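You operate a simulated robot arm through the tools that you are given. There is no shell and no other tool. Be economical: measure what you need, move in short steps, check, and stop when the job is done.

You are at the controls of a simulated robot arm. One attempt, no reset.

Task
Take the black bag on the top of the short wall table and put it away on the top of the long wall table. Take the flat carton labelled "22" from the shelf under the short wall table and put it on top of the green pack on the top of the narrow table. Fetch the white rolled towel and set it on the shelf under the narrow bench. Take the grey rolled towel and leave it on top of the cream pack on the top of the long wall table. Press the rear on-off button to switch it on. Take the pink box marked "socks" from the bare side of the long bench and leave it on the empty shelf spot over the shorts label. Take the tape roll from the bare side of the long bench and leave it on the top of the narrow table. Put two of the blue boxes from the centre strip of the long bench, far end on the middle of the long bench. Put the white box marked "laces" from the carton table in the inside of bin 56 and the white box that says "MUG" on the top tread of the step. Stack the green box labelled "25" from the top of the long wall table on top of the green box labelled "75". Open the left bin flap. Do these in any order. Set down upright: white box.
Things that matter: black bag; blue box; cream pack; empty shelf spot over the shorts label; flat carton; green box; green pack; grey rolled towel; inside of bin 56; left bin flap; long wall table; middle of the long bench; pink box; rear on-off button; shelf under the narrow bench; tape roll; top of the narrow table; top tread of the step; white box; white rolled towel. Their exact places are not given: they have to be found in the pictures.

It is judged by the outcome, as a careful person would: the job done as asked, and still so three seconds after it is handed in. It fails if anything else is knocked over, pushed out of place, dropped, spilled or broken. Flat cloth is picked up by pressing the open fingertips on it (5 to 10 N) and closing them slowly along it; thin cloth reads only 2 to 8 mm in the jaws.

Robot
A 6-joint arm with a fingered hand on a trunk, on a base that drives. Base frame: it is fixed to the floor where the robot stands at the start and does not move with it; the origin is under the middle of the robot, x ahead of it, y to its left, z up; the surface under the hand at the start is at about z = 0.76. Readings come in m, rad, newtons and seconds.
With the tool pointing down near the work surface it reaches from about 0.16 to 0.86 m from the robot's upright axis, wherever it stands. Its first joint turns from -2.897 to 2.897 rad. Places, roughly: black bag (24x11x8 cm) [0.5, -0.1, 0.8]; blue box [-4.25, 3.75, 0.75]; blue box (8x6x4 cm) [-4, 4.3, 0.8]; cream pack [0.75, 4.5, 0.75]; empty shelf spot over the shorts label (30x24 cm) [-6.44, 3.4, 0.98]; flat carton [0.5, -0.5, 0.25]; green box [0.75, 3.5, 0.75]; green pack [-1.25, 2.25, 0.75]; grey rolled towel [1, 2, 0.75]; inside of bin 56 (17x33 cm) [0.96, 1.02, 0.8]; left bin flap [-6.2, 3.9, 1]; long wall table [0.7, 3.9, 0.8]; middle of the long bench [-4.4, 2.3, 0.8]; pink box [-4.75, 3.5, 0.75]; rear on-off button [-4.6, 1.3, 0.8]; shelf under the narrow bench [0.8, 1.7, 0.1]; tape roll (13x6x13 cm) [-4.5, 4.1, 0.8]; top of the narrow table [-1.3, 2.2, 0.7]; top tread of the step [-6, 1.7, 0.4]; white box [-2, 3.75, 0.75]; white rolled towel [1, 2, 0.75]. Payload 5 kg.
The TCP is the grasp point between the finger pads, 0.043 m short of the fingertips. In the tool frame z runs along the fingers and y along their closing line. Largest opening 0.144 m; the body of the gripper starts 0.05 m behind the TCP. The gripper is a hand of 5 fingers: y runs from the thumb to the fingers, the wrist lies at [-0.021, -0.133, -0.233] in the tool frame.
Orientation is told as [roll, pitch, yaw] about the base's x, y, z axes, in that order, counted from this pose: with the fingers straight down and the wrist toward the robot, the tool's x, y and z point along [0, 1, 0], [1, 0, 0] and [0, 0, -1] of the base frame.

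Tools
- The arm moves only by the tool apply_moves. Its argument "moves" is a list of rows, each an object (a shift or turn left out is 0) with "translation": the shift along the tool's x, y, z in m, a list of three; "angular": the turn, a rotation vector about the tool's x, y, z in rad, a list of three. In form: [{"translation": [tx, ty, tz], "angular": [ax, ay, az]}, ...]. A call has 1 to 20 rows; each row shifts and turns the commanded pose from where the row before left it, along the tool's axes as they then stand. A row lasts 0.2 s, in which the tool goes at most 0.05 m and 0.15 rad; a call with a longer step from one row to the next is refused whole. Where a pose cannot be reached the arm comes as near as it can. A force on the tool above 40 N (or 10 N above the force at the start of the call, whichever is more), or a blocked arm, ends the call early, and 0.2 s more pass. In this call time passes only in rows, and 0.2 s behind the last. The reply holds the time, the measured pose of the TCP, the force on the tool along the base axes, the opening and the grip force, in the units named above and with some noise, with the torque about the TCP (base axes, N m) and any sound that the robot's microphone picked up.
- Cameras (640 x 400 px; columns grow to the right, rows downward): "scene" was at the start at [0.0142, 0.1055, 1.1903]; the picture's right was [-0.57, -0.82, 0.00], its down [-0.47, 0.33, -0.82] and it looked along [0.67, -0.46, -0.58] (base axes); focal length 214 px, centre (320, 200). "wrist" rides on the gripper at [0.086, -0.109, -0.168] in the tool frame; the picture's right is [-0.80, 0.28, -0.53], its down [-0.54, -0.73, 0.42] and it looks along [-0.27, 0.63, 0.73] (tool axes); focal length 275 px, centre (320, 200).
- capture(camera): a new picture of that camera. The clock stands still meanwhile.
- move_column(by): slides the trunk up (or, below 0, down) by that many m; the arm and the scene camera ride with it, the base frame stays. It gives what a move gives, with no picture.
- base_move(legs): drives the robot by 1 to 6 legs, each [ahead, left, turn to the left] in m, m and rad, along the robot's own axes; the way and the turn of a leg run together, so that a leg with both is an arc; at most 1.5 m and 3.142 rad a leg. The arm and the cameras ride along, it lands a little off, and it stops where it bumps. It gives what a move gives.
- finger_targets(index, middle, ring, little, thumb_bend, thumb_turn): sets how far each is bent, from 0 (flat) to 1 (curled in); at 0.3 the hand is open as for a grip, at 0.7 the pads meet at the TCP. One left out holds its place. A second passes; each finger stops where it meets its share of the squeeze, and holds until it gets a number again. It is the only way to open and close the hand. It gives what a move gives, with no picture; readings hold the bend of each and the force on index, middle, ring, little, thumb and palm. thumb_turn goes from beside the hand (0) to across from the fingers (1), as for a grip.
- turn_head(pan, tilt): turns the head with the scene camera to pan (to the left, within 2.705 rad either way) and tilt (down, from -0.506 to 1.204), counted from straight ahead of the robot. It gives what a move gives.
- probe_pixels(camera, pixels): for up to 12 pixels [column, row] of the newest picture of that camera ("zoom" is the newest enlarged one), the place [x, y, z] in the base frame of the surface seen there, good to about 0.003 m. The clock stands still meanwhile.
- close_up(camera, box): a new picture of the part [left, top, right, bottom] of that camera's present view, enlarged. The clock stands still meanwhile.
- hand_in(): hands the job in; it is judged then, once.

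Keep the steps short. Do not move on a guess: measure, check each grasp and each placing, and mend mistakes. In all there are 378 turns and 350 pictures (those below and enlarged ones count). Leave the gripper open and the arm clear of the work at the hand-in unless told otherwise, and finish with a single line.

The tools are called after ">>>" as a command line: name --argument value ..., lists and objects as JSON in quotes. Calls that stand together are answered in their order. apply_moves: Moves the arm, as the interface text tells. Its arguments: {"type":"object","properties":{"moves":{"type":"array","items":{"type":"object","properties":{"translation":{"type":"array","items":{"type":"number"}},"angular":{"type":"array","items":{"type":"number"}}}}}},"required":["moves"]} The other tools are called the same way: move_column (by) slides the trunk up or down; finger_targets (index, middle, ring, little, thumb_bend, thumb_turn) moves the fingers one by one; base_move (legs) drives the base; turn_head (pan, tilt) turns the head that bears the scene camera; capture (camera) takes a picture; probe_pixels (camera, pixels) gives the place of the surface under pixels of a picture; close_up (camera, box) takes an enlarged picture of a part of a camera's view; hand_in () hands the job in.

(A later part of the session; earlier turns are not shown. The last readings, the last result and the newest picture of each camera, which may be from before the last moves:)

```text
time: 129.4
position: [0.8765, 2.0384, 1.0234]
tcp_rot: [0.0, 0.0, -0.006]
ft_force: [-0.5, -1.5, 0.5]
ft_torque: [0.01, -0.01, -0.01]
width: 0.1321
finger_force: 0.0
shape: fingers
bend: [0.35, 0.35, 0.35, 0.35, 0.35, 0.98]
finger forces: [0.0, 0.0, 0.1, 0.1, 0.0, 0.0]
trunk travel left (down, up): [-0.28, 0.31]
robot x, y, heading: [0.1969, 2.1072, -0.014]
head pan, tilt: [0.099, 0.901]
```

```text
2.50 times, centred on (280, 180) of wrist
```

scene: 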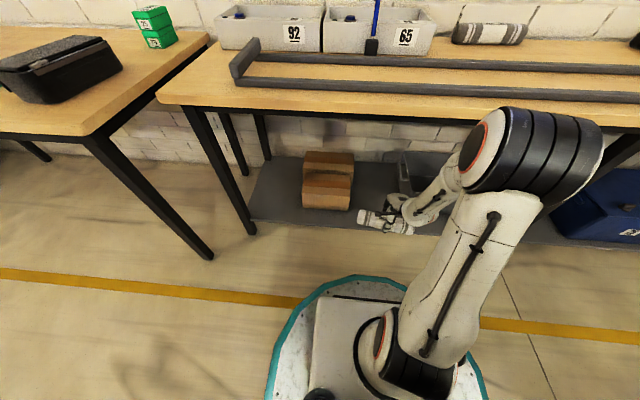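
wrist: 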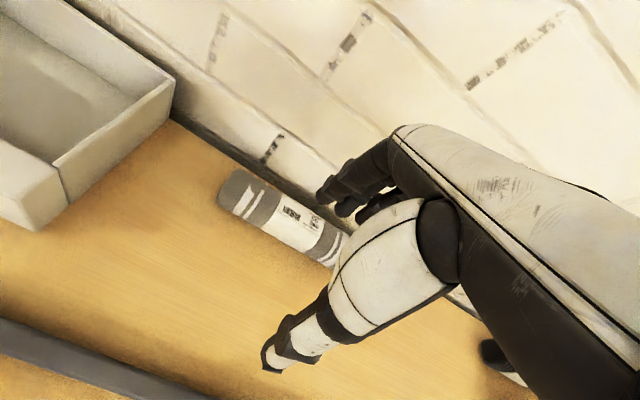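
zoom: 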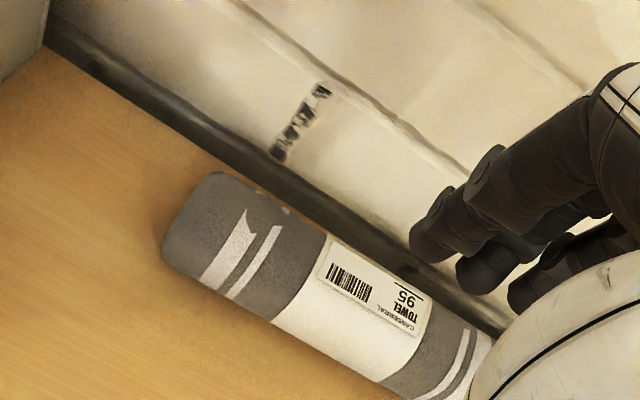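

>>> probe_pixels --camera "zoom" --pixels '[[190, 270], [210, 180], [320, 340], [340, 240], [165, 245], [300, 225], [270, 150], [390, 390], [300, 290], [330, 215]]'

```text
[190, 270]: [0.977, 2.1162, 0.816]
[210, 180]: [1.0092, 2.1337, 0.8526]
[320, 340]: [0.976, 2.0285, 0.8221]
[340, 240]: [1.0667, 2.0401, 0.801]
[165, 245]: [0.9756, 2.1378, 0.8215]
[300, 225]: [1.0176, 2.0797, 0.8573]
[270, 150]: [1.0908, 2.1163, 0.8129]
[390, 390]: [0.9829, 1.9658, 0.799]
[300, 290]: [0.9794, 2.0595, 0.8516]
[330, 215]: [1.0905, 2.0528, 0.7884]
```

Grey roll: centre ≈(1.003, 2.025), wall at 1.09. I'll narrow the fingers to 0.45, move over it and lower to 0.93.

>>> finger_targets --index 0.45 --middle 0.45 --ring 0.45 --little 0.45 --thumb_bend 0.3

>>> apply_moves --moves '[{"translation": [0, 0, 0.04], "angular": [0, 0, -0.006]}, {"translation": [-0.004, 0.04, 0.015]}, {"translation": [-0.004, 0.04, 0.015]}, {"translation": [-0.004, 0.039, 0.015]}]'

>>> capture --camera "wrist"

```text
time: 130.4
position: [0.8756, 2.0386, 1.0226]
tcp_rot: [-0.001, 0.0, -0.005]
ft_force: [-0.2, -0.4, 0.9]
ft_torque: [0.01, 0.02, 0.01]
width: 0.1231
finger_force: 0.0
shape: fingers
bend: [0.45, 0.45, 0.45, 0.45, 0.3, 0.98]
finger forces: [0.0, 0.0, 0.0, 0.0, 0.0, 0.0]
trunk travel left (down, up): [-0.28, 0.31]
robot x, y, heading: [0.1941, 2.1053, -0.012]
head pan, tilt: [0.099, 0.901]
```

```text
time: 131.4
position: [0.9981, 2.0278, 0.9382]
tcp_rot: [0.001, 0.001, 0.0]
ft_force: [-1.5, 0.5, 0.6]
ft_torque: [-0.02, -0.03, -0.01]
width: 0.1229
finger_force: 0.2
shape: fingers
bend: [0.45, 0.45, 0.45, 0.45, 0.3, 0.98]
finger forces: [0.0, 0.1, 0.0, 0.2, 0.0, 0.0]
trunk travel left (down, up): [-0.28, 0.31]
robot x, y, heading: [0.1989, 2.1093, -0.016]
head pan, tilt: [0.099, 0.901]
```

```text
296 pictures are left
```

wrist: 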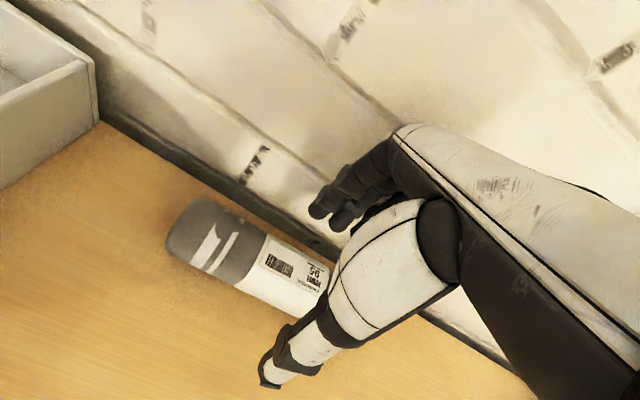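

I'll descend carefully to about 0.858.

>>> apply_moves --moves '[{"translation": [0, 0, 0.025]}, {"translation": [0, 0, 0.02]}, {"translation": [0, 0, 0.015]}, {"translation": [0, 0, 0.015]}, {"translation": [0, 0, 0.004]}]'

>>> capture --camera "wrist"

```text
time: 132.6
position: [0.9952, 2.0255, 0.8601]
tcp_rot: [0.002, 0.0, 0.0]
ft_force: [0.4, 0.0, 0.6]
ft_torque: [0.01, -0.02, -0.01]
width: 0.1231
finger_force: 0.0
shape: fingers
bend: [0.45, 0.45, 0.45, 0.45, 0.3, 0.98]
finger forces: [0.0, 0.1, 0.1, 0.0, 0.1, 0.0]
trunk travel left (down, up): [-0.28, 0.31]
robot x, y, heading: [0.2014, 2.1092, -0.013]
head pan, tilt: [0.099, 0.901]
```

```text
295 pictures are left
```

wrist: 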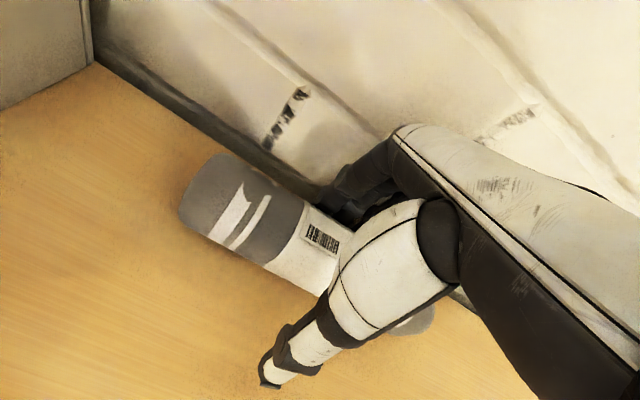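

There is no contact. I'll close on the roll and lift.

>>> finger_targets --index 0.66 --middle 0.68 --ring 0.68 --little 0.68 --thumb_bend 0.64

>>> apply_moves --moves '[{"translation": [0, -0.005, -0.02]}, {"translation": [0, -0.01, -0.03]}, {"translation": [0, -0.02, -0.03]}, {"translation": [0, -0.03, -0.03]}, {"translation": [0, -0.03, -0.03]}]'

>>> capture --camera "wrist"

```text
time: 133.6
position: [0.9962, 2.0252, 0.8601]
tcp_rot: [0.0, 0.0, 0.001]
ft_force: [0.0, -0.3, 1.3]
ft_torque: [-0.04, -0.03, 0.11]
width: 0.0593
finger_force: 19.8
shape: fingers
bend: [0.61, 0.64, 0.65, 0.67, 0.54, 0.95]
finger forces: [7.2, 7.7, 4.2, 1.0, 19.6, 0.0]
trunk travel left (down, up): [-0.28, 0.31]
robot x, y, heading: [0.1949, 2.1051, -0.007]
head pan, tilt: [0.099, 0.901]
```

```text
time: 134.8
position: [0.8982, 2.0267, 0.9984]
tcp_rot: [0.003, 0.003, -0.001]
ft_force: [-0.1, 0.8, -2.3]
ft_torque: [0.01, 0.03, -0.01]
width: 0.0593
finger_force: 18.7
shape: fingers
bend: [0.61, 0.64, 0.65, 0.68, 0.54, 0.95]
finger forces: [7.8, 7.4, 3.4, 0.5, 19.0, 0.0]
trunk travel left (down, up): [-0.28, 0.31]
robot x, y, heading: [0.1986, 2.1036, -0.01]
head pan, tilt: [0.099, 0.901]
```

```text
294 pictures are left
```

wrist: 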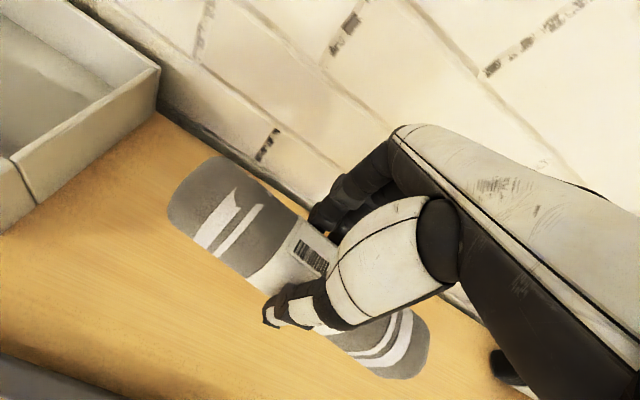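

It is held. I'll back off and drive left to the cream pack at the far end of the long wall table.

>>> base_move --legs '[[-0.65, 0, 0.01], [0, 1.1, 0], [0, 1.0, 0]]'

>>> turn_head --pan 0.3 --tilt 0.6

>>> capture --camera "scene"

```text
time: 148.4
position: [0.2641, 4.1371, 0.9993]
tcp_rot: [-0.002, 0.001, 0.005]
ft_force: [-0.3, -0.4, -0.5]
ft_torque: [0.02, -0.03, 0.02]
width: 0.0594
finger_force: 18.9
shape: fingers
bend: [0.61, 0.64, 0.65, 0.68, 0.54, 0.95]
finger forces: [7.7, 7.3, 3.4, 0.4, 19.0, 0.1]
trunk travel left (down, up): [-0.28, 0.31]
robot x, y, heading: [-0.4345, 4.2122, -0.002]
head pan, tilt: [0.099, 0.901]
```

```text
time: 149.2
position: [0.2648, 4.1365, 0.9989]
tcp_rot: [0.001, 0.002, 0.006]
ft_force: [-0.3, -0.3, -0.9]
ft_torque: [-0.01, -0.01, -0.02]
width: 0.0595
finger_force: 19.0
shape: fingers
bend: [0.61, 0.64, 0.65, 0.68, 0.54, 0.95]
finger forces: [7.7, 7.3, 3.3, 0.5, 18.9, 0.1]
trunk travel left (down, up): [-0.28, 0.31]
robot x, y, heading: [-0.4391, 4.2156, -0.006]
head pan, tilt: [0.3, 0.6]
```

```text
293 pictures are left
```

scene: 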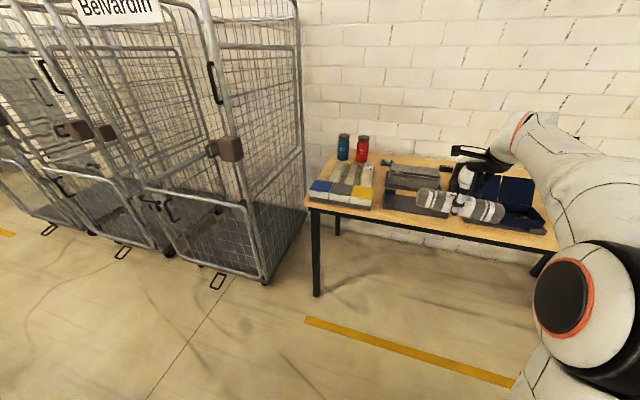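

>>> close_up --camera "scene" --box '[290, 120, 470, 232]'

>>> probe_pixels --camera "zoom" --pixels '[[150, 190], [165, 240], [215, 185], [260, 190], [280, 240], [120, 240], [215, 250], [120, 165], [185, 70], [260, 80], [380, 190], [200, 215]]'

```text
3.56 times, centred on (380, 176) of scene
```

zoom: 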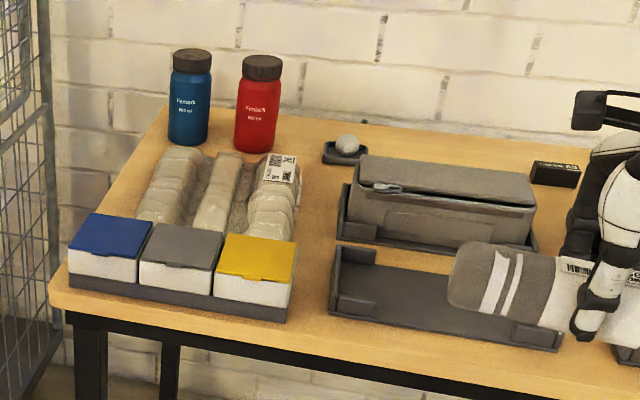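

```text
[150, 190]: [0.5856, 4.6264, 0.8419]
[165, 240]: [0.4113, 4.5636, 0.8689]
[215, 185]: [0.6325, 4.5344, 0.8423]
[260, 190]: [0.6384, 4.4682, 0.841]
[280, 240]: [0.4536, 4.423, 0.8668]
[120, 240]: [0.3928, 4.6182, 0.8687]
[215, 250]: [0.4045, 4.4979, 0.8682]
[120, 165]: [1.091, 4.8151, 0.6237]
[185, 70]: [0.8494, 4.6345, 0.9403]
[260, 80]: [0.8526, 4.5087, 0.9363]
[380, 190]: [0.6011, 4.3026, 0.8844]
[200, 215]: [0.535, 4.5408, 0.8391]
```

The cream pack lies at x 0.48–0.77, y 4.43–4.65, top 0.842, with ridges and grooves along x. Lying along x in a groove the roll will be most stable. I'll turn the hand +90° here in free space.

>>> apply_moves --moves '[{"translation": [0, -0.04, 0], "angular": [0, 0, -0.15]}, {"translation": [0, -0.04, 0], "angular": [0, 0, -0.15]}, {"translation": [0, -0.04, 0], "angular": [0, 0, -0.15]}, {"angular": [0, 0, -0.15]}, {"angular": [0, 0, -0.15]}, {"angular": [0, 0, -0.15]}, {"angular": [0, 0, -0.15]}, {"angular": [0, 0, -0.15]}, {"angular": [0, 0, -0.15]}, {"angular": [0, 0, -0.15]}, {"angular": [0, 0, -0.066]}]'

>>> capture --camera "scene"

```text
time: 151.6
position: [0.1462, 4.1195, 0.9988]
tcp_rot: [0.002, -0.004, 1.573]
ft_force: [-0.3, 0.4, -0.8]
ft_torque: [0.02, 0.01, 0.01]
width: 0.0593
finger_force: 18.8
shape: fingers
bend: [0.61, 0.64, 0.65, 0.68, 0.54, 0.95]
finger forces: [7.7, 7.0, 3.3, 0.3, 18.8, 0.1]
trunk travel left (down, up): [-0.28, 0.31]
robot x, y, heading: [-0.4336, 4.2122, -0.001]
head pan, tilt: [0.3, 0.6]
```

```text
291 pictures are left
```

scene: 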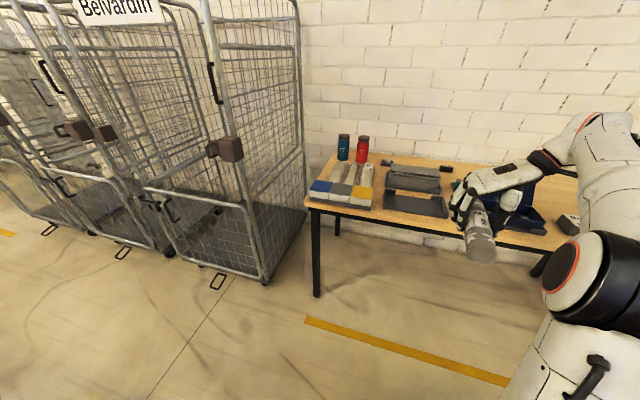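

The turn worked. I'll drive to about (0.0, 4.3).

>>> base_move --legs '[[0.43, 0.09, 0]]'

>>> apply_moves --moves '[{"translation": [-0.008, 0.045, 0]}, {"translation": [-0.008, 0.045, 0]}, {"translation": [-0.008, 0.045, 0]}, {"translation": [-0.008, 0.045, 0]}, {"translation": [-0.008, 0.045, 0]}, {"translation": [0, 0.045, 0]}]'

>>> capture --camera "wrist"

>>> turn_head --pan 0.45 --tilt 0.6

>>> capture --camera "scene"

```text
time: 154.3
position: [0.5757, 4.2004, 0.9993]
tcp_rot: [0.001, -0.001, 1.567]
ft_force: [-0.7, 0.8, -1.5]
ft_torque: [-0.01, 0.01, -0.03]
width: 0.0592
finger_force: 18.5
shape: fingers
bend: [0.61, 0.64, 0.65, 0.68, 0.54, 0.95]
finger forces: [7.6, 7.2, 3.3, 0.4, 18.8, 0.0]
trunk travel left (down, up): [-0.28, 0.31]
robot x, y, heading: [-0.0077, 4.2976, -0.01]
head pan, tilt: [0.3, 0.6]
```

```text
time: 155.7
position: [0.6176, 4.4709, 0.9988]
tcp_rot: [0.002, -0.001, 1.565]
ft_force: [0.3, -0.4, -0.4]
ft_torque: [0.07, 0.0, -0.02]
width: 0.0594
finger_force: 18.5
shape: fingers
bend: [0.61, 0.64, 0.65, 0.68, 0.54, 0.95]
finger forces: [7.7, 7.2, 3.4, 0.4, 18.9, 0.0]
trunk travel left (down, up): [-0.28, 0.31]
robot x, y, heading: [-0.0084, 4.296, -0.012]
head pan, tilt: [0.3, 0.6]
```

```text
290 pictures are left
```

wrist: 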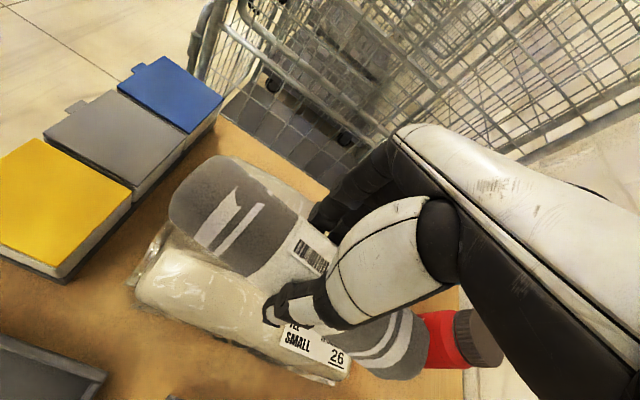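

```text
time: 156.4
position: [0.6178, 4.4708, 0.9992]
tcp_rot: [0.001, -0.001, 1.563]
ft_force: [0.2, 0.2, -1.1]
ft_torque: [0.02, 0.0, -0.02]
width: 0.0591
finger_force: 18.8
shape: fingers
bend: [0.61, 0.64, 0.65, 0.68, 0.54, 0.95]
finger forces: [7.8, 7.3, 3.4, 0.4, 18.9, 0.0]
trunk travel left (down, up): [-0.28, 0.31]
robot x, y, heading: [-0.011, 4.2988, -0.017]
head pan, tilt: [0.45, 0.6]
```

```text
289 pictures are left
```

scene: 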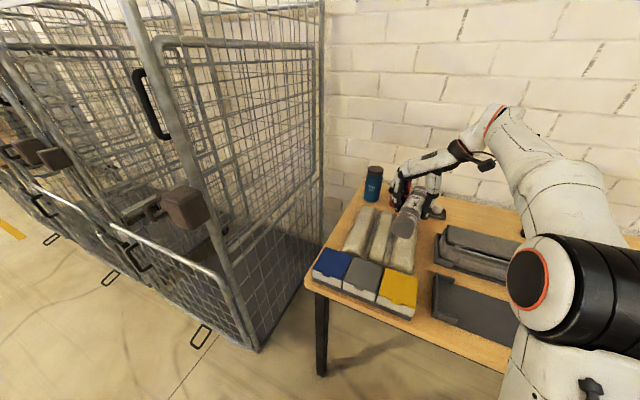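

I'll zoom on the cream packs; there may be several side by side.

>>> close_up --camera "scene" --box '[320, 160, 450, 320]'

>>> probe_pixels --camera "wrist" --pixels '[[165, 235], [140, 290], [240, 350], [330, 375], [150, 265], [215, 285], [300, 340], [250, 300], [180, 265], [440, 355]]'

```text
2.50 times, centred on (385, 240) of scene
```

zoom: 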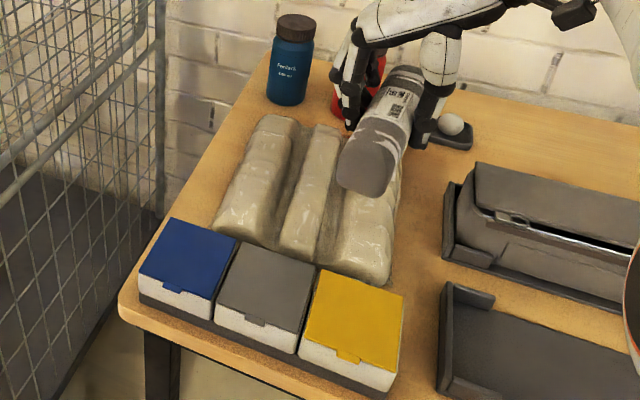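

```text
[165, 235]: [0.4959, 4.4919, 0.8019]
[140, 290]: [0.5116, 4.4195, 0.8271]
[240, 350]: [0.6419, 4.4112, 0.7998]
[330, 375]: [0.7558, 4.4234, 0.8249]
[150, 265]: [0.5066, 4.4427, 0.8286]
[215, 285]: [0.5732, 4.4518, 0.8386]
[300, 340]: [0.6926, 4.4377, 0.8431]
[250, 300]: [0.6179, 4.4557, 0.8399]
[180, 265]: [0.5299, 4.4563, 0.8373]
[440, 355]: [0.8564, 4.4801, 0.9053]
```

It is one pack with three ridges, labelled "26". The groove between the right and middle ridges is at y≈4.495. I'll go there and lower until contact.

>>> apply_moves --moves '[{"translation": [-0.012, 0.024, 0]}, {"translation": [0, 0, 0.03]}, {"translation": [0, 0, 0.03]}, {"translation": [0, 0, 0.02]}, {"translation": [0, 0, 0.01]}]'

>>> capture --camera "wrist"

```text
time: 157.6
position: [0.6285, 4.4941, 0.9093]
tcp_rot: [0.001, -0.002, 1.566]
ft_force: [0.6, 0.7, -1.4]
ft_torque: [0.03, -0.01, -0.04]
width: 0.0591
finger_force: 18.2
shape: fingers
bend: [0.61, 0.64, 0.65, 0.68, 0.54, 0.95]
finger forces: [7.7, 7.1, 3.4, 0.4, 18.8, 0.0]
trunk travel left (down, up): [-0.28, 0.31]
robot x, y, heading: [-0.0104, 4.2985, -0.016]
head pan, tilt: [0.45, 0.6]
```

```text
287 pictures are left
```

wrist: 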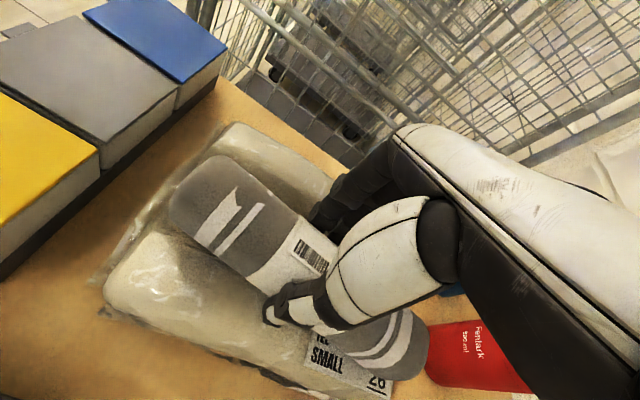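

I'll continue lowering slowly.

>>> apply_moves --moves '[{"translation": [0, 0, 0.004]}, {"translation": [0, 0, 0.004]}, {"translation": [0, 0, 0.004]}]'

```text
time: 158.4
position: [0.6293, 4.4935, 0.9012]
tcp_rot: [-0.003, -0.003, 1.565]
ft_force: [1.1, -1.0, 16.9]
ft_torque: [0.05, -0.19, 0.05]
width: 0.0594
finger_force: 22.0
shape: fingers
bend: [0.61, 0.64, 0.65, 0.68, 0.54, 0.95]
finger forces: [7.9, 8.4, 4.3, 0.3, 23.3, 0.0]
trunk travel left (down, up): [-0.28, 0.31]
robot x, y, heading: [-0.0086, 4.2946, -0.015]
head pan, tilt: [0.45, 0.6]
```

It contacts at about 0.841, so the top behaves as flat. I'll shift to the pack's middle (y≈4.53) for margin and set it down there.

>>> apply_moves --moves '[{"translation": [0, 0, -0.012]}, {"translation": [0, 0.018, 0]}, {"translation": [0, 0.018, 0]}, {"translation": [0, 0, 0.005]}, {"translation": [0, 0, 0.003]}, {"translation": [0, 0, 0.002]}]'

```text
time: 159.8
position: [0.6287, 4.5292, 0.9003]
tcp_rot: [-0.001, -0.001, 1.565]
ft_force: [0.4, -1.3, 9.2]
ft_torque: [0.05, -0.13, 0.0]
width: 0.0591
finger_force: 20.0
shape: fingers
bend: [0.61, 0.64, 0.65, 0.68, 0.54, 0.95]
finger forces: [7.8, 7.2, 3.8, 0.2, 21.2, 0.1]
trunk travel left (down, up): [-0.28, 0.31]
robot x, y, heading: [-0.0122, 4.2973, -0.014]
head pan, tilt: [0.45, 0.6]
```

Gentle contact at 9 N. I'll open moderately and rise.

>>> finger_targets --index 0.4 --middle 0.4 --ring 0.4 --little 0.4 --thumb_bend 0.38

>>> apply_moves --moves '[{"translation": [0, 0, -0.015]}, {"translation": [0, 0, -0.03]}, {"translation": [0, 0, -0.03]}, {"translation": [0, 0, -0.04]}]'

>>> capture --camera "wrist"

>>> close_up --camera "scene" --box '[320, 160, 450, 320]'

```text
time: 160.8
position: [0.6286, 4.5298, 0.9001]
tcp_rot: [0.003, 0.0, 1.565]
ft_force: [0.5, -0.1, 0.1]
ft_torque: [0.0, 0.0, 0.0]
width: 0.1175
finger_force: 0.1
shape: fingers
bend: [0.4, 0.4, 0.4, 0.4, 0.38, 0.97]
finger forces: [0.0, 0.0, 0.0, 0.0, 0.1, 0.0]
trunk travel left (down, up): [-0.28, 0.31]
robot x, y, heading: [-0.0088, 4.3005, -0.015]
head pan, tilt: [0.45, 0.6]
```

```text
time: 161.8
position: [0.6307, 4.5296, 1.0136]
tcp_rot: [0.002, 0.0, 1.566]
ft_force: [0.2, 0.3, 0.6]
ft_torque: [-0.01, 0.05, -0.01]
width: 0.1178
finger_force: 0.0
shape: fingers
bend: [0.4, 0.4, 0.4, 0.4, 0.38, 0.97]
finger forces: [0.0, 0.0, 0.0, 0.0, 0.0, 0.1]
trunk travel left (down, up): [-0.28, 0.31]
robot x, y, heading: [-0.0048, 4.2975, -0.01]
head pan, tilt: [0.45, 0.6]
```

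```text
286 pictures are left
```

wrist: 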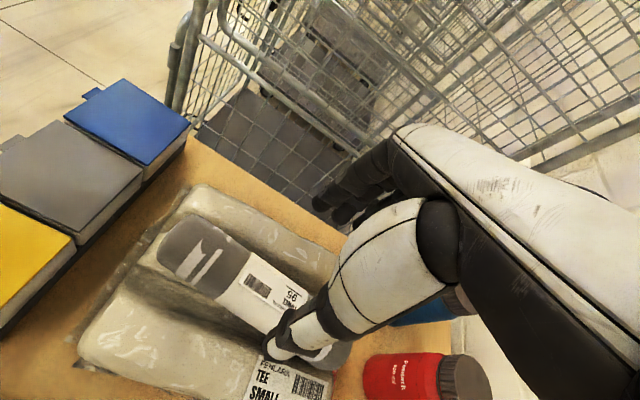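

```text
2.50 times, centred on (385, 240) of scene
```

zoom: 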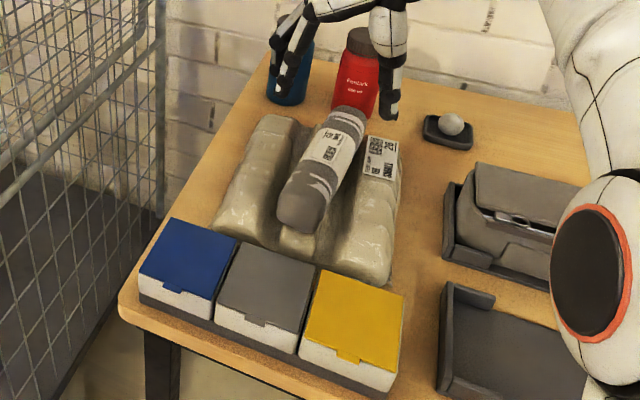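

The grey roll rests well on the cream pack. I'll retract and turn the hand back to yaw 0, then drive to the short wall table for the flat carton "22".

>>> apply_moves --moves '[{"translation": [0.04, -0.02, 0]}, {"translation": [0.04, -0.02, 0]}, {"translation": [0.04, -0.02, 0], "angular": [0, 0, 0.15]}, {"angular": [0, 0, 0.15]}, {"angular": [0, 0, 0.15]}, {"angular": [0, 0, 0.15]}, {"angular": [0, 0, 0.15]}, {"angular": [0, 0, 0.15]}, {"angular": [0, 0, 0.15]}, {"angular": [0, 0, 0.15]}, {"angular": [0, 0, 0.15]}, {"angular": [0, 0, 0.15]}, {"angular": [0, 0, 0.071]}]'

>>> base_move --legs '[[-0.43, 0, 0.01], [0, -1.5, 0], [0, -1.5, 0], [0, -1.4, 0]]'

>>> turn_head --pan 0.2 --tilt 0.8

>>> capture --camera "scene"

```text
time: 164.6
position: [0.5091, 4.4709, 1.014]
tcp_rot: [0.001, -0.002, -0.007]
ft_force: [0.0, 0.9, 0.4]
ft_torque: [0.02, 0.0, 0.04]
width: 0.1177
finger_force: 0.0
shape: fingers
bend: [0.4, 0.4, 0.4, 0.4, 0.38, 0.97]
finger forces: [0.0, 0.1, 0.0, 0.1, 0.1, 0.0]
trunk travel left (down, up): [-0.28, 0.31]
robot x, y, heading: [-0.0063, 4.2981, -0.016]
head pan, tilt: [0.45, 0.6]
```

```text
time: 187.7
position: [0.042, 0.0969, 1.0139]
tcp_rot: [0.001, 0.0, -0.008]
ft_force: [-1.0, 0.0, -0.3]
ft_torque: [-0.01, 0.03, -0.01]
width: 0.1179
finger_force: 0.1
shape: fingers
bend: [0.4, 0.4, 0.4, 0.4, 0.38, 0.97]
finger forces: [0.0, 0.1, 0.0, 0.0, 0.0, 0.1]
trunk travel left (down, up): [-0.28, 0.31]
robot x, y, heading: [-0.4733, -0.0773, -0.019]
head pan, tilt: [0.45, 0.6]
```

```text
time: 188.5
position: [0.0415, 0.0978, 1.0139]
tcp_rot: [-0.002, -0.001, -0.008]
ft_force: [-0.9, 0.8, -0.3]
ft_torque: [0.01, -0.01, 0.03]
width: 0.1179
finger_force: 0.1
shape: fingers
bend: [0.4, 0.4, 0.4, 0.4, 0.38, 0.97]
finger forces: [0.1, 0.0, 0.0, 0.0, 0.0, 0.0]
trunk travel left (down, up): [-0.28, 0.31]
robot x, y, heading: [-0.4789, -0.0742, -0.014]
head pan, tilt: [0.201, 0.799]
```

```text
284 pictures are left
```

scene: 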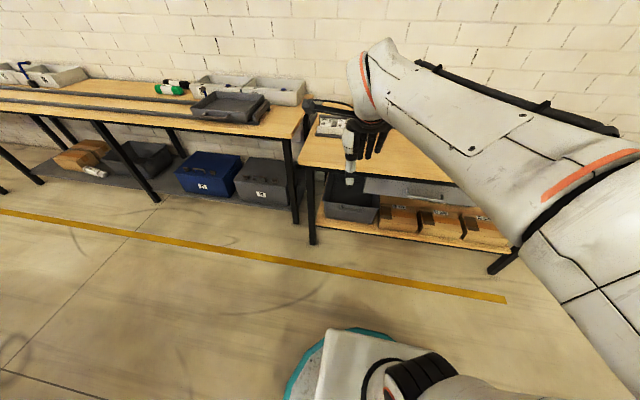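

The flat cartons are on the lower shelf at about (400–500, 220). I'll lower the trunk and fold the arm low in the aisle, then look.

>>> move_column --by -0.28

>>> apply_moves --moves '[{"translation": [0, 0, 0.045], "angular": [0, 0, -0.01]}, {"translation": [0, 0, 0.045]}, {"translation": [0, 0, 0.045]}, {"translation": [0, 0, 0.045]}, {"translation": [0, 0, 0.045]}, {"translation": [0, 0, 0.045]}, {"translation": [0, 0, 0.045]}, {"translation": [0, 0, 0.045]}]'

>>> base_move --legs '[[0, -0.3, 0.015]]'

>>> turn_head --pan -0.1 --tilt 0.6

>>> capture --camera "scene"

>>> capture --camera "wrist"

```text
time: 191.3
position: [0.0411, 0.0979, 0.7331]
tcp_rot: [0.001, -0.001, -0.009]
ft_force: [-0.6, 0.0, 0.3]
ft_torque: [-0.03, -0.02, 0.01]
width: 0.1178
finger_force: 0.1
shape: fingers
bend: [0.4, 0.4, 0.4, 0.4, 0.38, 0.97]
finger forces: [0.0, 0.1, 0.0, 0.0, 0.0, 0.0]
trunk travel left (down, up): [0.0, 0.59]
robot x, y, heading: [-0.4758, -0.0752, -0.017]
head pan, tilt: [0.201, 0.799]
```

```text
time: 193.1
position: [0.0394, 0.0966, 0.373]
tcp_rot: [0.0, 0.002, 0.002]
ft_force: [-0.4, 0.3, 0.6]
ft_torque: [0.0, -0.02, 0.0]
width: 0.1179
finger_force: 0.2
shape: fingers
bend: [0.4, 0.4, 0.4, 0.4, 0.38, 0.97]
finger forces: [0.0, 0.0, 0.1, 0.0, 0.0, 0.0]
trunk travel left (down, up): [0.0, 0.59]
robot x, y, heading: [-0.4769, -0.076, -0.01]
head pan, tilt: [0.201, 0.799]
```

```text
time: 195.2
position: [0.0362, -0.1933, 0.374]
tcp_rot: [0.0, -0.002, 0.018]
ft_force: [0.4, 0.5, -0.2]
ft_torque: [-0.02, 0.0, 0.0]
width: 0.1176
finger_force: 0.0
shape: fingers
bend: [0.4, 0.4, 0.4, 0.4, 0.38, 0.97]
finger forces: [0.0, 0.1, 0.0, 0.0, 0.0, 0.1]
trunk travel left (down, up): [0.0, 0.59]
robot x, y, heading: [-0.4789, -0.3743, 0.006]
head pan, tilt: [0.201, 0.799]
```

```text
time: 196.0
position: [0.0357, -0.1937, 0.3735]
tcp_rot: [0.0, -0.001, 0.016]
ft_force: [-0.1, 0.8, 0.4]
ft_torque: [0.02, -0.02, 0.0]
width: 0.1177
finger_force: 0.2
shape: fingers
bend: [0.4, 0.4, 0.4, 0.4, 0.38, 0.97]
finger forces: [0.1, 0.0, 0.0, 0.1, 0.1, 0.1]
trunk travel left (down, up): [0.0, 0.59]
robot x, y, heading: [-0.4769, -0.3724, 0.002]
head pan, tilt: [-0.099, 0.6]
```

```text
283 pictures are left
```

scene: 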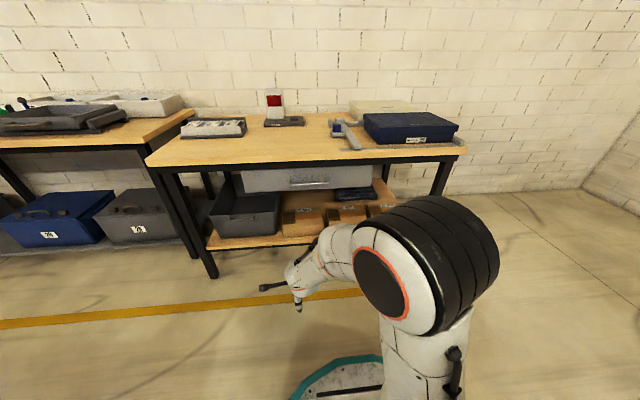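

```text
282 pictures are left
```

wrist: 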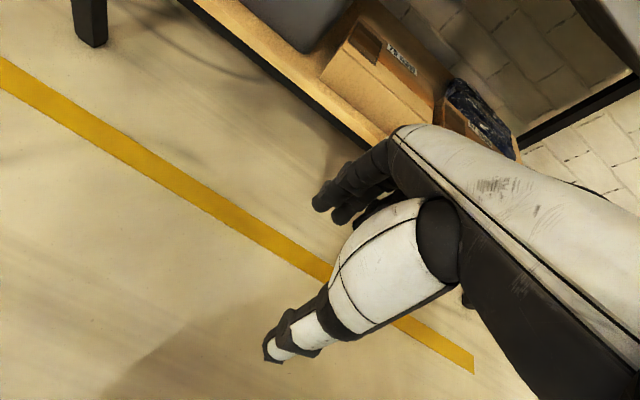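

>>> close_up --camera "scene" --box '[190, 150, 410, 270]'

>>> probe_pixels --camera "zoom" --pixels '[[300, 175], [460, 185], [520, 175], [540, 165], [560, 180], [300, 225], [420, 130], [470, 130], [300, 90], [250, 100], [460, 75], [460, 165]]'

```text
2.91 times, centred on (300, 210) of scene
```

zoom: 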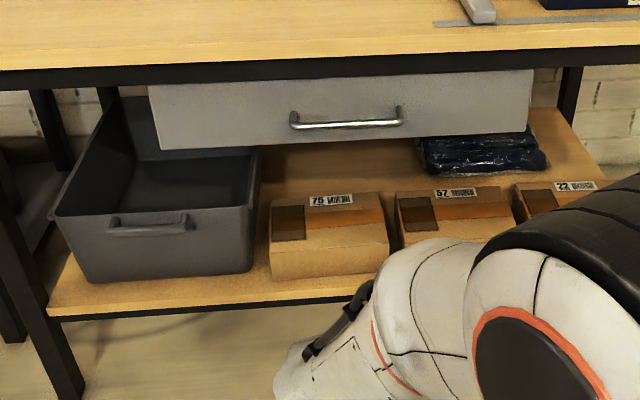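

```text
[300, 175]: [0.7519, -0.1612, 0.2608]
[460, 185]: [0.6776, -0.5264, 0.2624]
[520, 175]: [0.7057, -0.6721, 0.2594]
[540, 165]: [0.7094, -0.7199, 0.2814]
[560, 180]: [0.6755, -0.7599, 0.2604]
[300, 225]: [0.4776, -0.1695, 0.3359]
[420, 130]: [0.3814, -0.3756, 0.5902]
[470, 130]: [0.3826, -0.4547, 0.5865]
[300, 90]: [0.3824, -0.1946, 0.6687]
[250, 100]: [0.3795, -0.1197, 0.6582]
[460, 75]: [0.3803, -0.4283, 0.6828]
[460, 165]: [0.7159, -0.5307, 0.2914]
```

Carton 22 is the rightmost. I'll slide right 0.45 to see it past the arm.

>>> base_move --legs '[[0, -0.5, 0]]'

>>> turn_head --pan 0.1 --tilt 0.6

>>> close_up --camera "scene" --box '[150, 120, 410, 290]'

```text
time: 198.9
position: [0.0362, -0.6975, 0.3738]
tcp_rot: [-0.002, 0.001, 0.014]
ft_force: [0.8, 0.4, 0.1]
ft_torque: [-0.01, -0.01, -0.03]
width: 0.1177
finger_force: 0.0
shape: fingers
bend: [0.4, 0.4, 0.4, 0.4, 0.38, 0.97]
finger forces: [0.1, 0.0, 0.1, 0.0, 0.0, 0.0]
trunk travel left (down, up): [0.0, 0.59]
robot x, y, heading: [-0.4825, -0.8745, 0.0]
head pan, tilt: [-0.099, 0.6]
```

```text
time: 199.7
position: [0.0367, -0.6975, 0.3736]
tcp_rot: [-0.001, -0.001, 0.014]
ft_force: [0.1, -0.5, 0.5]
ft_torque: [-0.03, 0.02, 0.02]
width: 0.1181
finger_force: 0.0
shape: fingers
bend: [0.4, 0.4, 0.4, 0.4, 0.38, 0.97]
finger forces: [0.1, 0.0, 0.0, 0.1, 0.0, 0.1]
trunk travel left (down, up): [0.0, 0.59]
robot x, y, heading: [-0.4781, -0.8725, -0.01]
head pan, tilt: [0.099, 0.6]
```

```text
2.35 times, centred on (280, 205) of scene
```

zoom: 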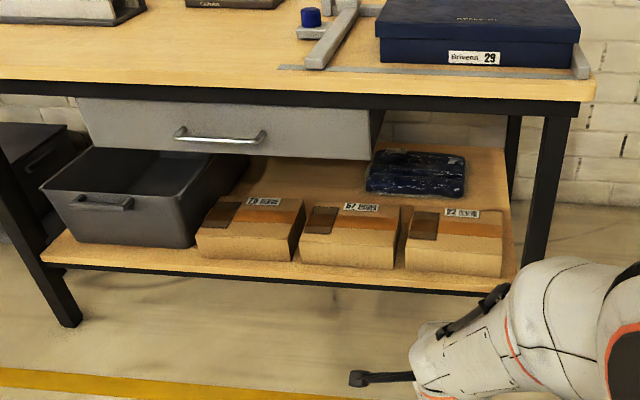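

>>> probe_pixels --camera "zoom" --pixels '[[408, 245], [502, 252], [405, 265], [498, 275], [412, 208], [502, 214], [460, 225], [397, 240], [370, 140], [545, 180], [515, 265], [450, 172]]'

```text
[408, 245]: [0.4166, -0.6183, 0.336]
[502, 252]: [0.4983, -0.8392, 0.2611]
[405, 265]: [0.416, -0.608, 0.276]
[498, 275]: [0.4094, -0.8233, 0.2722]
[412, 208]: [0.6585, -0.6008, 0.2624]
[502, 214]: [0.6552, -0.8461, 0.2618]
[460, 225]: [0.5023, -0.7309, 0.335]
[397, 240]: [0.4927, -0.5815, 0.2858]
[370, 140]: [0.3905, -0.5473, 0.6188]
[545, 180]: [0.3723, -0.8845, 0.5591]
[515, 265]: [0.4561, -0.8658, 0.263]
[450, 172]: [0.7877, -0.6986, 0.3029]
```

I'll zoom further on carton 22 to get its depth.

>>> close_up --camera "scene" --box '[300, 185, 380, 245]'

>>> probe_pixels --camera "zoom" --pixels '[[115, 180], [430, 200], [120, 160], [430, 175], [250, 160], [250, 150], [250, 180], [440, 310], [110, 290], [100, 350], [425, 390]]'

```text
6.67 times, centred on (340, 215) of scene
```

zoom: 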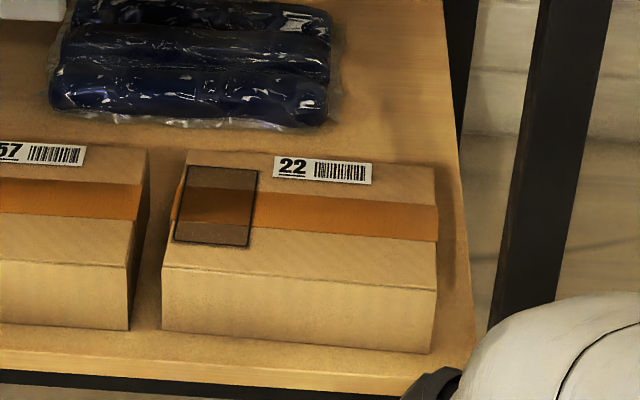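

```text
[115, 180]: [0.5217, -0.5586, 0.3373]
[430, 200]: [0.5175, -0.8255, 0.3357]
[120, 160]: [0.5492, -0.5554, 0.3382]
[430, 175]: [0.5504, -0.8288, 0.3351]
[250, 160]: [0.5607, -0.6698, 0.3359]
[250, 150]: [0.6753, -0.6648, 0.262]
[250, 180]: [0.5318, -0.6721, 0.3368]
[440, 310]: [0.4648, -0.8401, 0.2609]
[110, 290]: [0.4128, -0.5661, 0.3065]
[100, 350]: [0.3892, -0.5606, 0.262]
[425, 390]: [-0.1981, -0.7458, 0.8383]
```

The carton is 21.5 cm wide (y), about 15.2 cm deep (x 0.41–0.565) and 7.4 cm high. I'll test how wide the hand opens with flatter fingers.

>>> finger_targets --index 0.15 --middle 0.15 --ring 0.15 --little 0.15 --thumb_bend 0.15

>>> close_up --camera "scene" --box '[270, 230, 420, 330]'

>>> capture --camera "wrist"

```text
time: 200.7
position: [0.0364, -0.6981, 0.3729]
tcp_rot: [-0.001, 0.002, 0.014]
ft_force: [0.4, -0.1, 0.6]
ft_torque: [0.0, 0.01, -0.02]
width: 0.1965
finger_force: 0.1
shape: fingers
bend: [0.15, 0.15, 0.15, 0.15, 0.15, 0.97]
finger forces: [0.0, 0.0, 0.0, 0.1, 0.0, 0.1]
trunk travel left (down, up): [0.0, 0.59]
robot x, y, heading: [-0.4837, -0.8722, -0.006]
head pan, tilt: [0.099, 0.6]
```

```text
4.00 times, centred on (345, 280) of scene
```

zoom: 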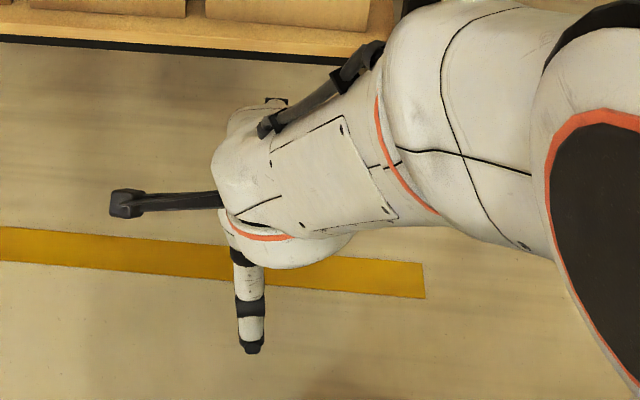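

```text
277 pictures are left
```

wrist: 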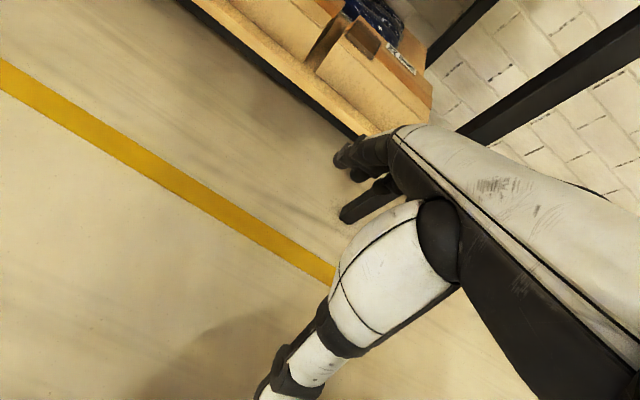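

With bend 0.15 the opening is 0.197, so a top grip across the 15.5 cm depth is possible. I'll first shift the arm right so the hand is straight ahead, and check the clearances of the apron and leg.

>>> apply_moves --moves '[{"translation": [-0.045, 0, 0], "angular": [0, 0, 0.014]}, {"translation": [-0.045, 0, 0]}, {"translation": [-0.045, 0, 0]}, {"translation": [-0.0, 0, -0.02]}]'

>>> base_move --legs '[[0.0, 0.115, 0.0]]'

>>> capture --camera "scene"

>>> probe_pixels --camera "scene" --pixels '[[350, 160], [350, 168], [385, 170], [330, 155], [330, 165], [340, 148]]'

```text
time: 201.7
position: [0.0365, -0.8336, 0.3916]
tcp_rot: [-0.001, 0.0, 0.001]
ft_force: [-0.7, 0.6, -1.0]
ft_torque: [0.0, 0.0, -0.03]
width: 0.1969
finger_force: 0.1
shape: fingers
bend: [0.15, 0.15, 0.15, 0.15, 0.15, 0.98]
finger forces: [0.1, 0.0, 0.1, 0.1, 0.0, 0.1]
trunk travel left (down, up): [0.0, 0.59]
robot x, y, heading: [-0.4792, -0.8761, -0.007]
head pan, tilt: [0.099, 0.6]
```

```text
time: 202.9
position: [0.0375, -0.7198, 0.3925]
tcp_rot: [0.002, 0.0, 0.002]
ft_force: [0.2, -0.3, -0.1]
ft_torque: [-0.01, 0.02, 0.01]
width: 0.197
finger_force: 0.1
shape: fingers
bend: [0.15, 0.15, 0.15, 0.15, 0.15, 0.98]
finger forces: [0.0, 0.0, 0.0, 0.0, 0.0, 0.0]
trunk travel left (down, up): [0.0, 0.59]
robot x, y, heading: [-0.4804, -0.7643, -0.002]
head pan, tilt: [0.099, 0.6]
```

```text
276 pictures are left
```

scene: 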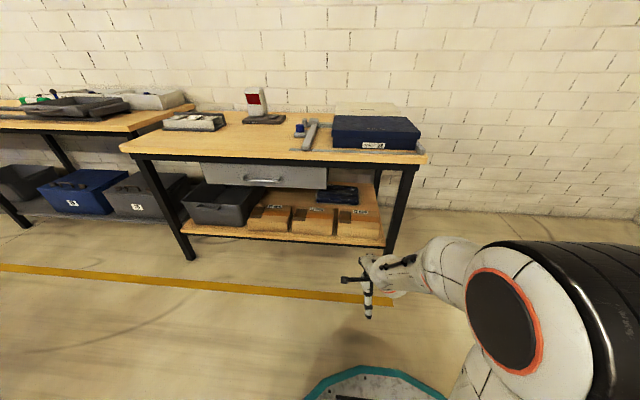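

```text
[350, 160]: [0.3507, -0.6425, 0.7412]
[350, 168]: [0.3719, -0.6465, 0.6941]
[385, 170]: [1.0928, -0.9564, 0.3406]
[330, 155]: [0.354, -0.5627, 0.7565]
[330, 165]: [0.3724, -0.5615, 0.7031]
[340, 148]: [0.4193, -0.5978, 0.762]
```

The apron bottom is at 0.69 and the front edge at x 0.35. I'll tilt the fingers 0.25 rad forward so the wrist stays low and back, open slightly wider, then drive in 0.38 and look.

>>> finger_targets --index 0.12 --middle 0.12 --ring 0.12 --little 0.12 --thumb_bend 0.14

>>> apply_moves --moves '[{"angular": [-0.13, 0, 0]}, {"angular": [-0.12, 0, 0]}]'

>>> base_move --legs '[[0.37, 0.0, 0.0]]'

>>> capture --camera "wrist"

>>> turn_head --pan 0.2 --tilt 0.75

>>> capture --camera "scene"

```text
time: 203.9
position: [0.0373, -0.7197, 0.3919]
tcp_rot: [0.0, 0.002, 0.0]
ft_force: [0.0, -0.6, 0.2]
ft_torque: [0.01, -0.02, -0.04]
width: 0.2031
finger_force: 0.1
shape: fingers
bend: [0.12, 0.12, 0.12, 0.12, 0.14, 0.98]
finger forces: [0.0, 0.0, 0.1, 0.0, 0.0, 0.1]
trunk travel left (down, up): [0.0, 0.59]
robot x, y, heading: [-0.4797, -0.7624, -0.004]
head pan, tilt: [0.099, 0.6]
```

```text
time: 204.5
position: [0.0617, -0.6922, 0.4087]
tcp_rot: [-0.008, -0.244, -0.01]
ft_force: [-0.2, -0.6, 0.5]
ft_torque: [0.02, 0.0, -0.01]
width: 0.2035
finger_force: 0.1
shape: fingers
bend: [0.12, 0.12, 0.12, 0.12, 0.14, 0.98]
finger forces: [0.0, 0.0, 0.1, 0.1, 0.0, 0.0]
out of reach, approached as far as the arm can: row 1, 2
trunk travel left (down, up): [0.0, 0.59]
robot x, y, heading: [-0.477, -0.7598, -0.006]
head pan, tilt: [0.099, 0.6]
```

```text
time: 206.8
position: [0.4273, -0.6927, 0.4082]
tcp_rot: [-0.01, -0.241, -0.01]
ft_force: [0.4, 0.2, 0.0]
ft_torque: [0.01, -0.01, -0.01]
width: 0.2037
finger_force: 0.1
shape: fingers
bend: [0.12, 0.12, 0.12, 0.12, 0.14, 0.98]
finger forces: [0.0, 0.0, 0.0, 0.0, 0.0, 0.0]
trunk travel left (down, up): [0.0, 0.59]
robot x, y, heading: [-0.113, -0.7627, -0.001]
head pan, tilt: [0.099, 0.6]
```

```text
275 pictures are left
```

wrist: 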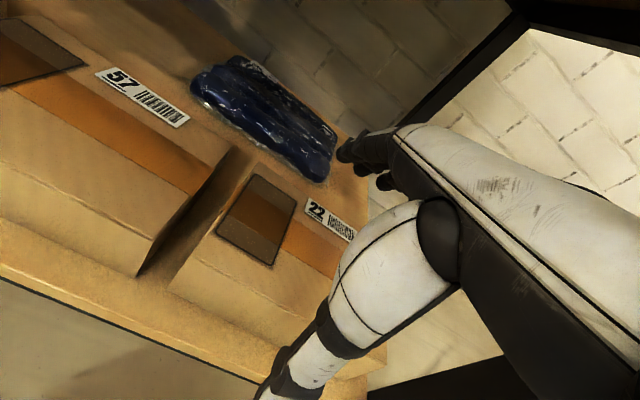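

```text
time: 207.5
position: [0.4278, -0.6922, 0.4087]
tcp_rot: [-0.01, -0.241, -0.006]
ft_force: [-0.8, 0.5, -0.2]
ft_torque: [0.03, -0.01, -0.01]
width: 0.2039
finger_force: 0.0
shape: fingers
bend: [0.12, 0.12, 0.12, 0.12, 0.14, 0.98]
finger forces: [0.0, 0.1, 0.0, 0.0, 0.0, 0.0]
trunk travel left (down, up): [0.0, 0.59]
robot x, y, heading: [-0.1152, -0.7643, -0.002]
head pan, tilt: [0.201, 0.75]
```

```text
274 pictures are left
```

scene: 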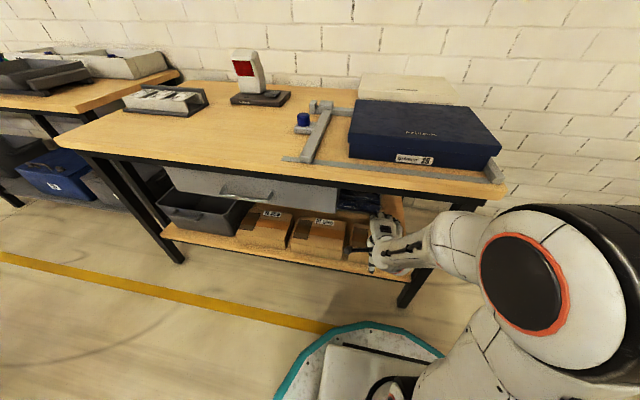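

I'm at (0.428, -0.692, 0.409), tilted. Next I move to about (0.472, -0.717, 0.385), where the thumb stays in front and the fingertips clear the carton top.

>>> apply_moves --moves '[{"translation": [-0.0125, 0.0185, 0.017]}, {"translation": [-0.0125, 0.0185, 0.017]}]'

>>> capture --camera "wrist"

>>> close_up --camera "scene" --box '[320, 180, 460, 290]'

```text
time: 208.1
position: [0.472, -0.6964, 0.3985]
tcp_rot: [-0.019, -0.237, -0.017]
ft_force: [-0.1, 0.0, 0.0]
ft_torque: [-0.01, 0.01, 0.04]
width: 0.2036
finger_force: 0.2
shape: fingers
bend: [0.12, 0.12, 0.12, 0.12, 0.14, 0.98]
finger forces: [0.1, 0.0, 0.0, 0.0, 0.1, 0.0]
out of reach, approached as far as the arm can: row 1, 2
trunk travel left (down, up): [0.0, 0.59]
robot x, y, heading: [-0.1098, -0.7618, -0.002]
head pan, tilt: [0.201, 0.75]
```

```text
273 pictures are left
```

wrist: 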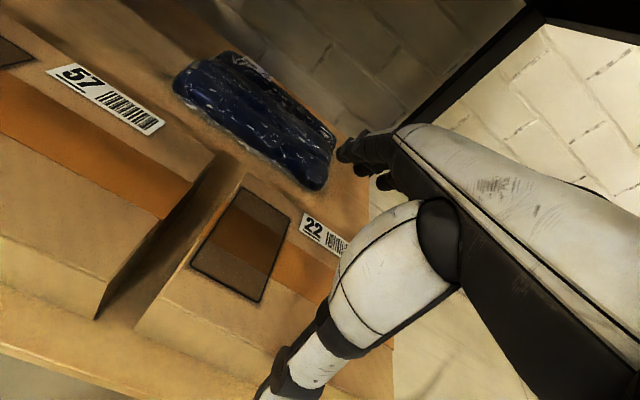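

```text
3.64 times, centred on (390, 235) of scene
```

zoom: 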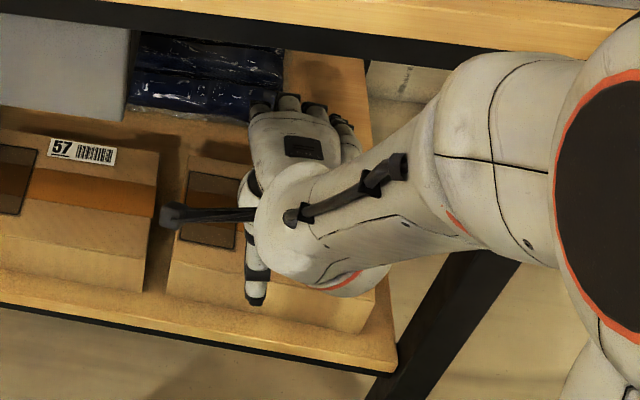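

It is a joint-limited tilt, but close enough. I'll now untilt while lowering and moving right to (0.487, -0.713, 0.36).

>>> apply_moves --moves '[{"translation": [-0.006, 0.004, 0.01], "angular": [0.08, 0, 0]}, {"translation": [-0.006, 0.004, 0.012], "angular": [0.08, 0, 0]}, {"translation": [-0.005, 0.004, 0.012], "angular": [0.077, 0, 0]}]'

>>> close_up --camera "scene" --box '[320, 180, 460, 290]'

>>> capture --camera "wrist"

```text
time: 208.9
position: [0.4885, -0.7137, 0.3661]
tcp_rot: [-0.01, -0.006, -0.007]
ft_force: [-0.2, 0.5, 0.0]
ft_torque: [0.0, 0.02, -0.02]
width: 0.2037
finger_force: 0.0
shape: fingers
bend: [0.12, 0.12, 0.12, 0.12, 0.14, 0.98]
finger forces: [0.1, 0.0, 0.0, 0.0, 0.0, 0.0]
trunk travel left (down, up): [0.0, 0.59]
robot x, y, heading: [-0.1135, -0.7595, -0.006]
head pan, tilt: [0.201, 0.75]
```

```text
3.64 times, centred on (390, 235) of scene
```

zoom: 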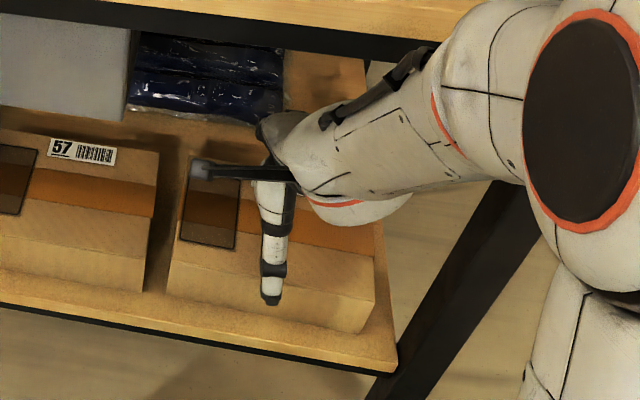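

```text
270 pictures are left
```

wrist: 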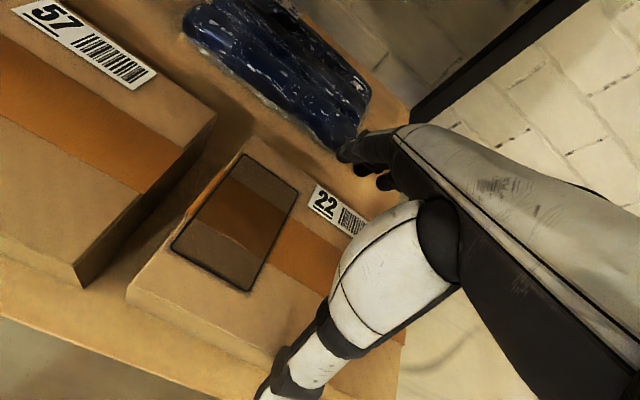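

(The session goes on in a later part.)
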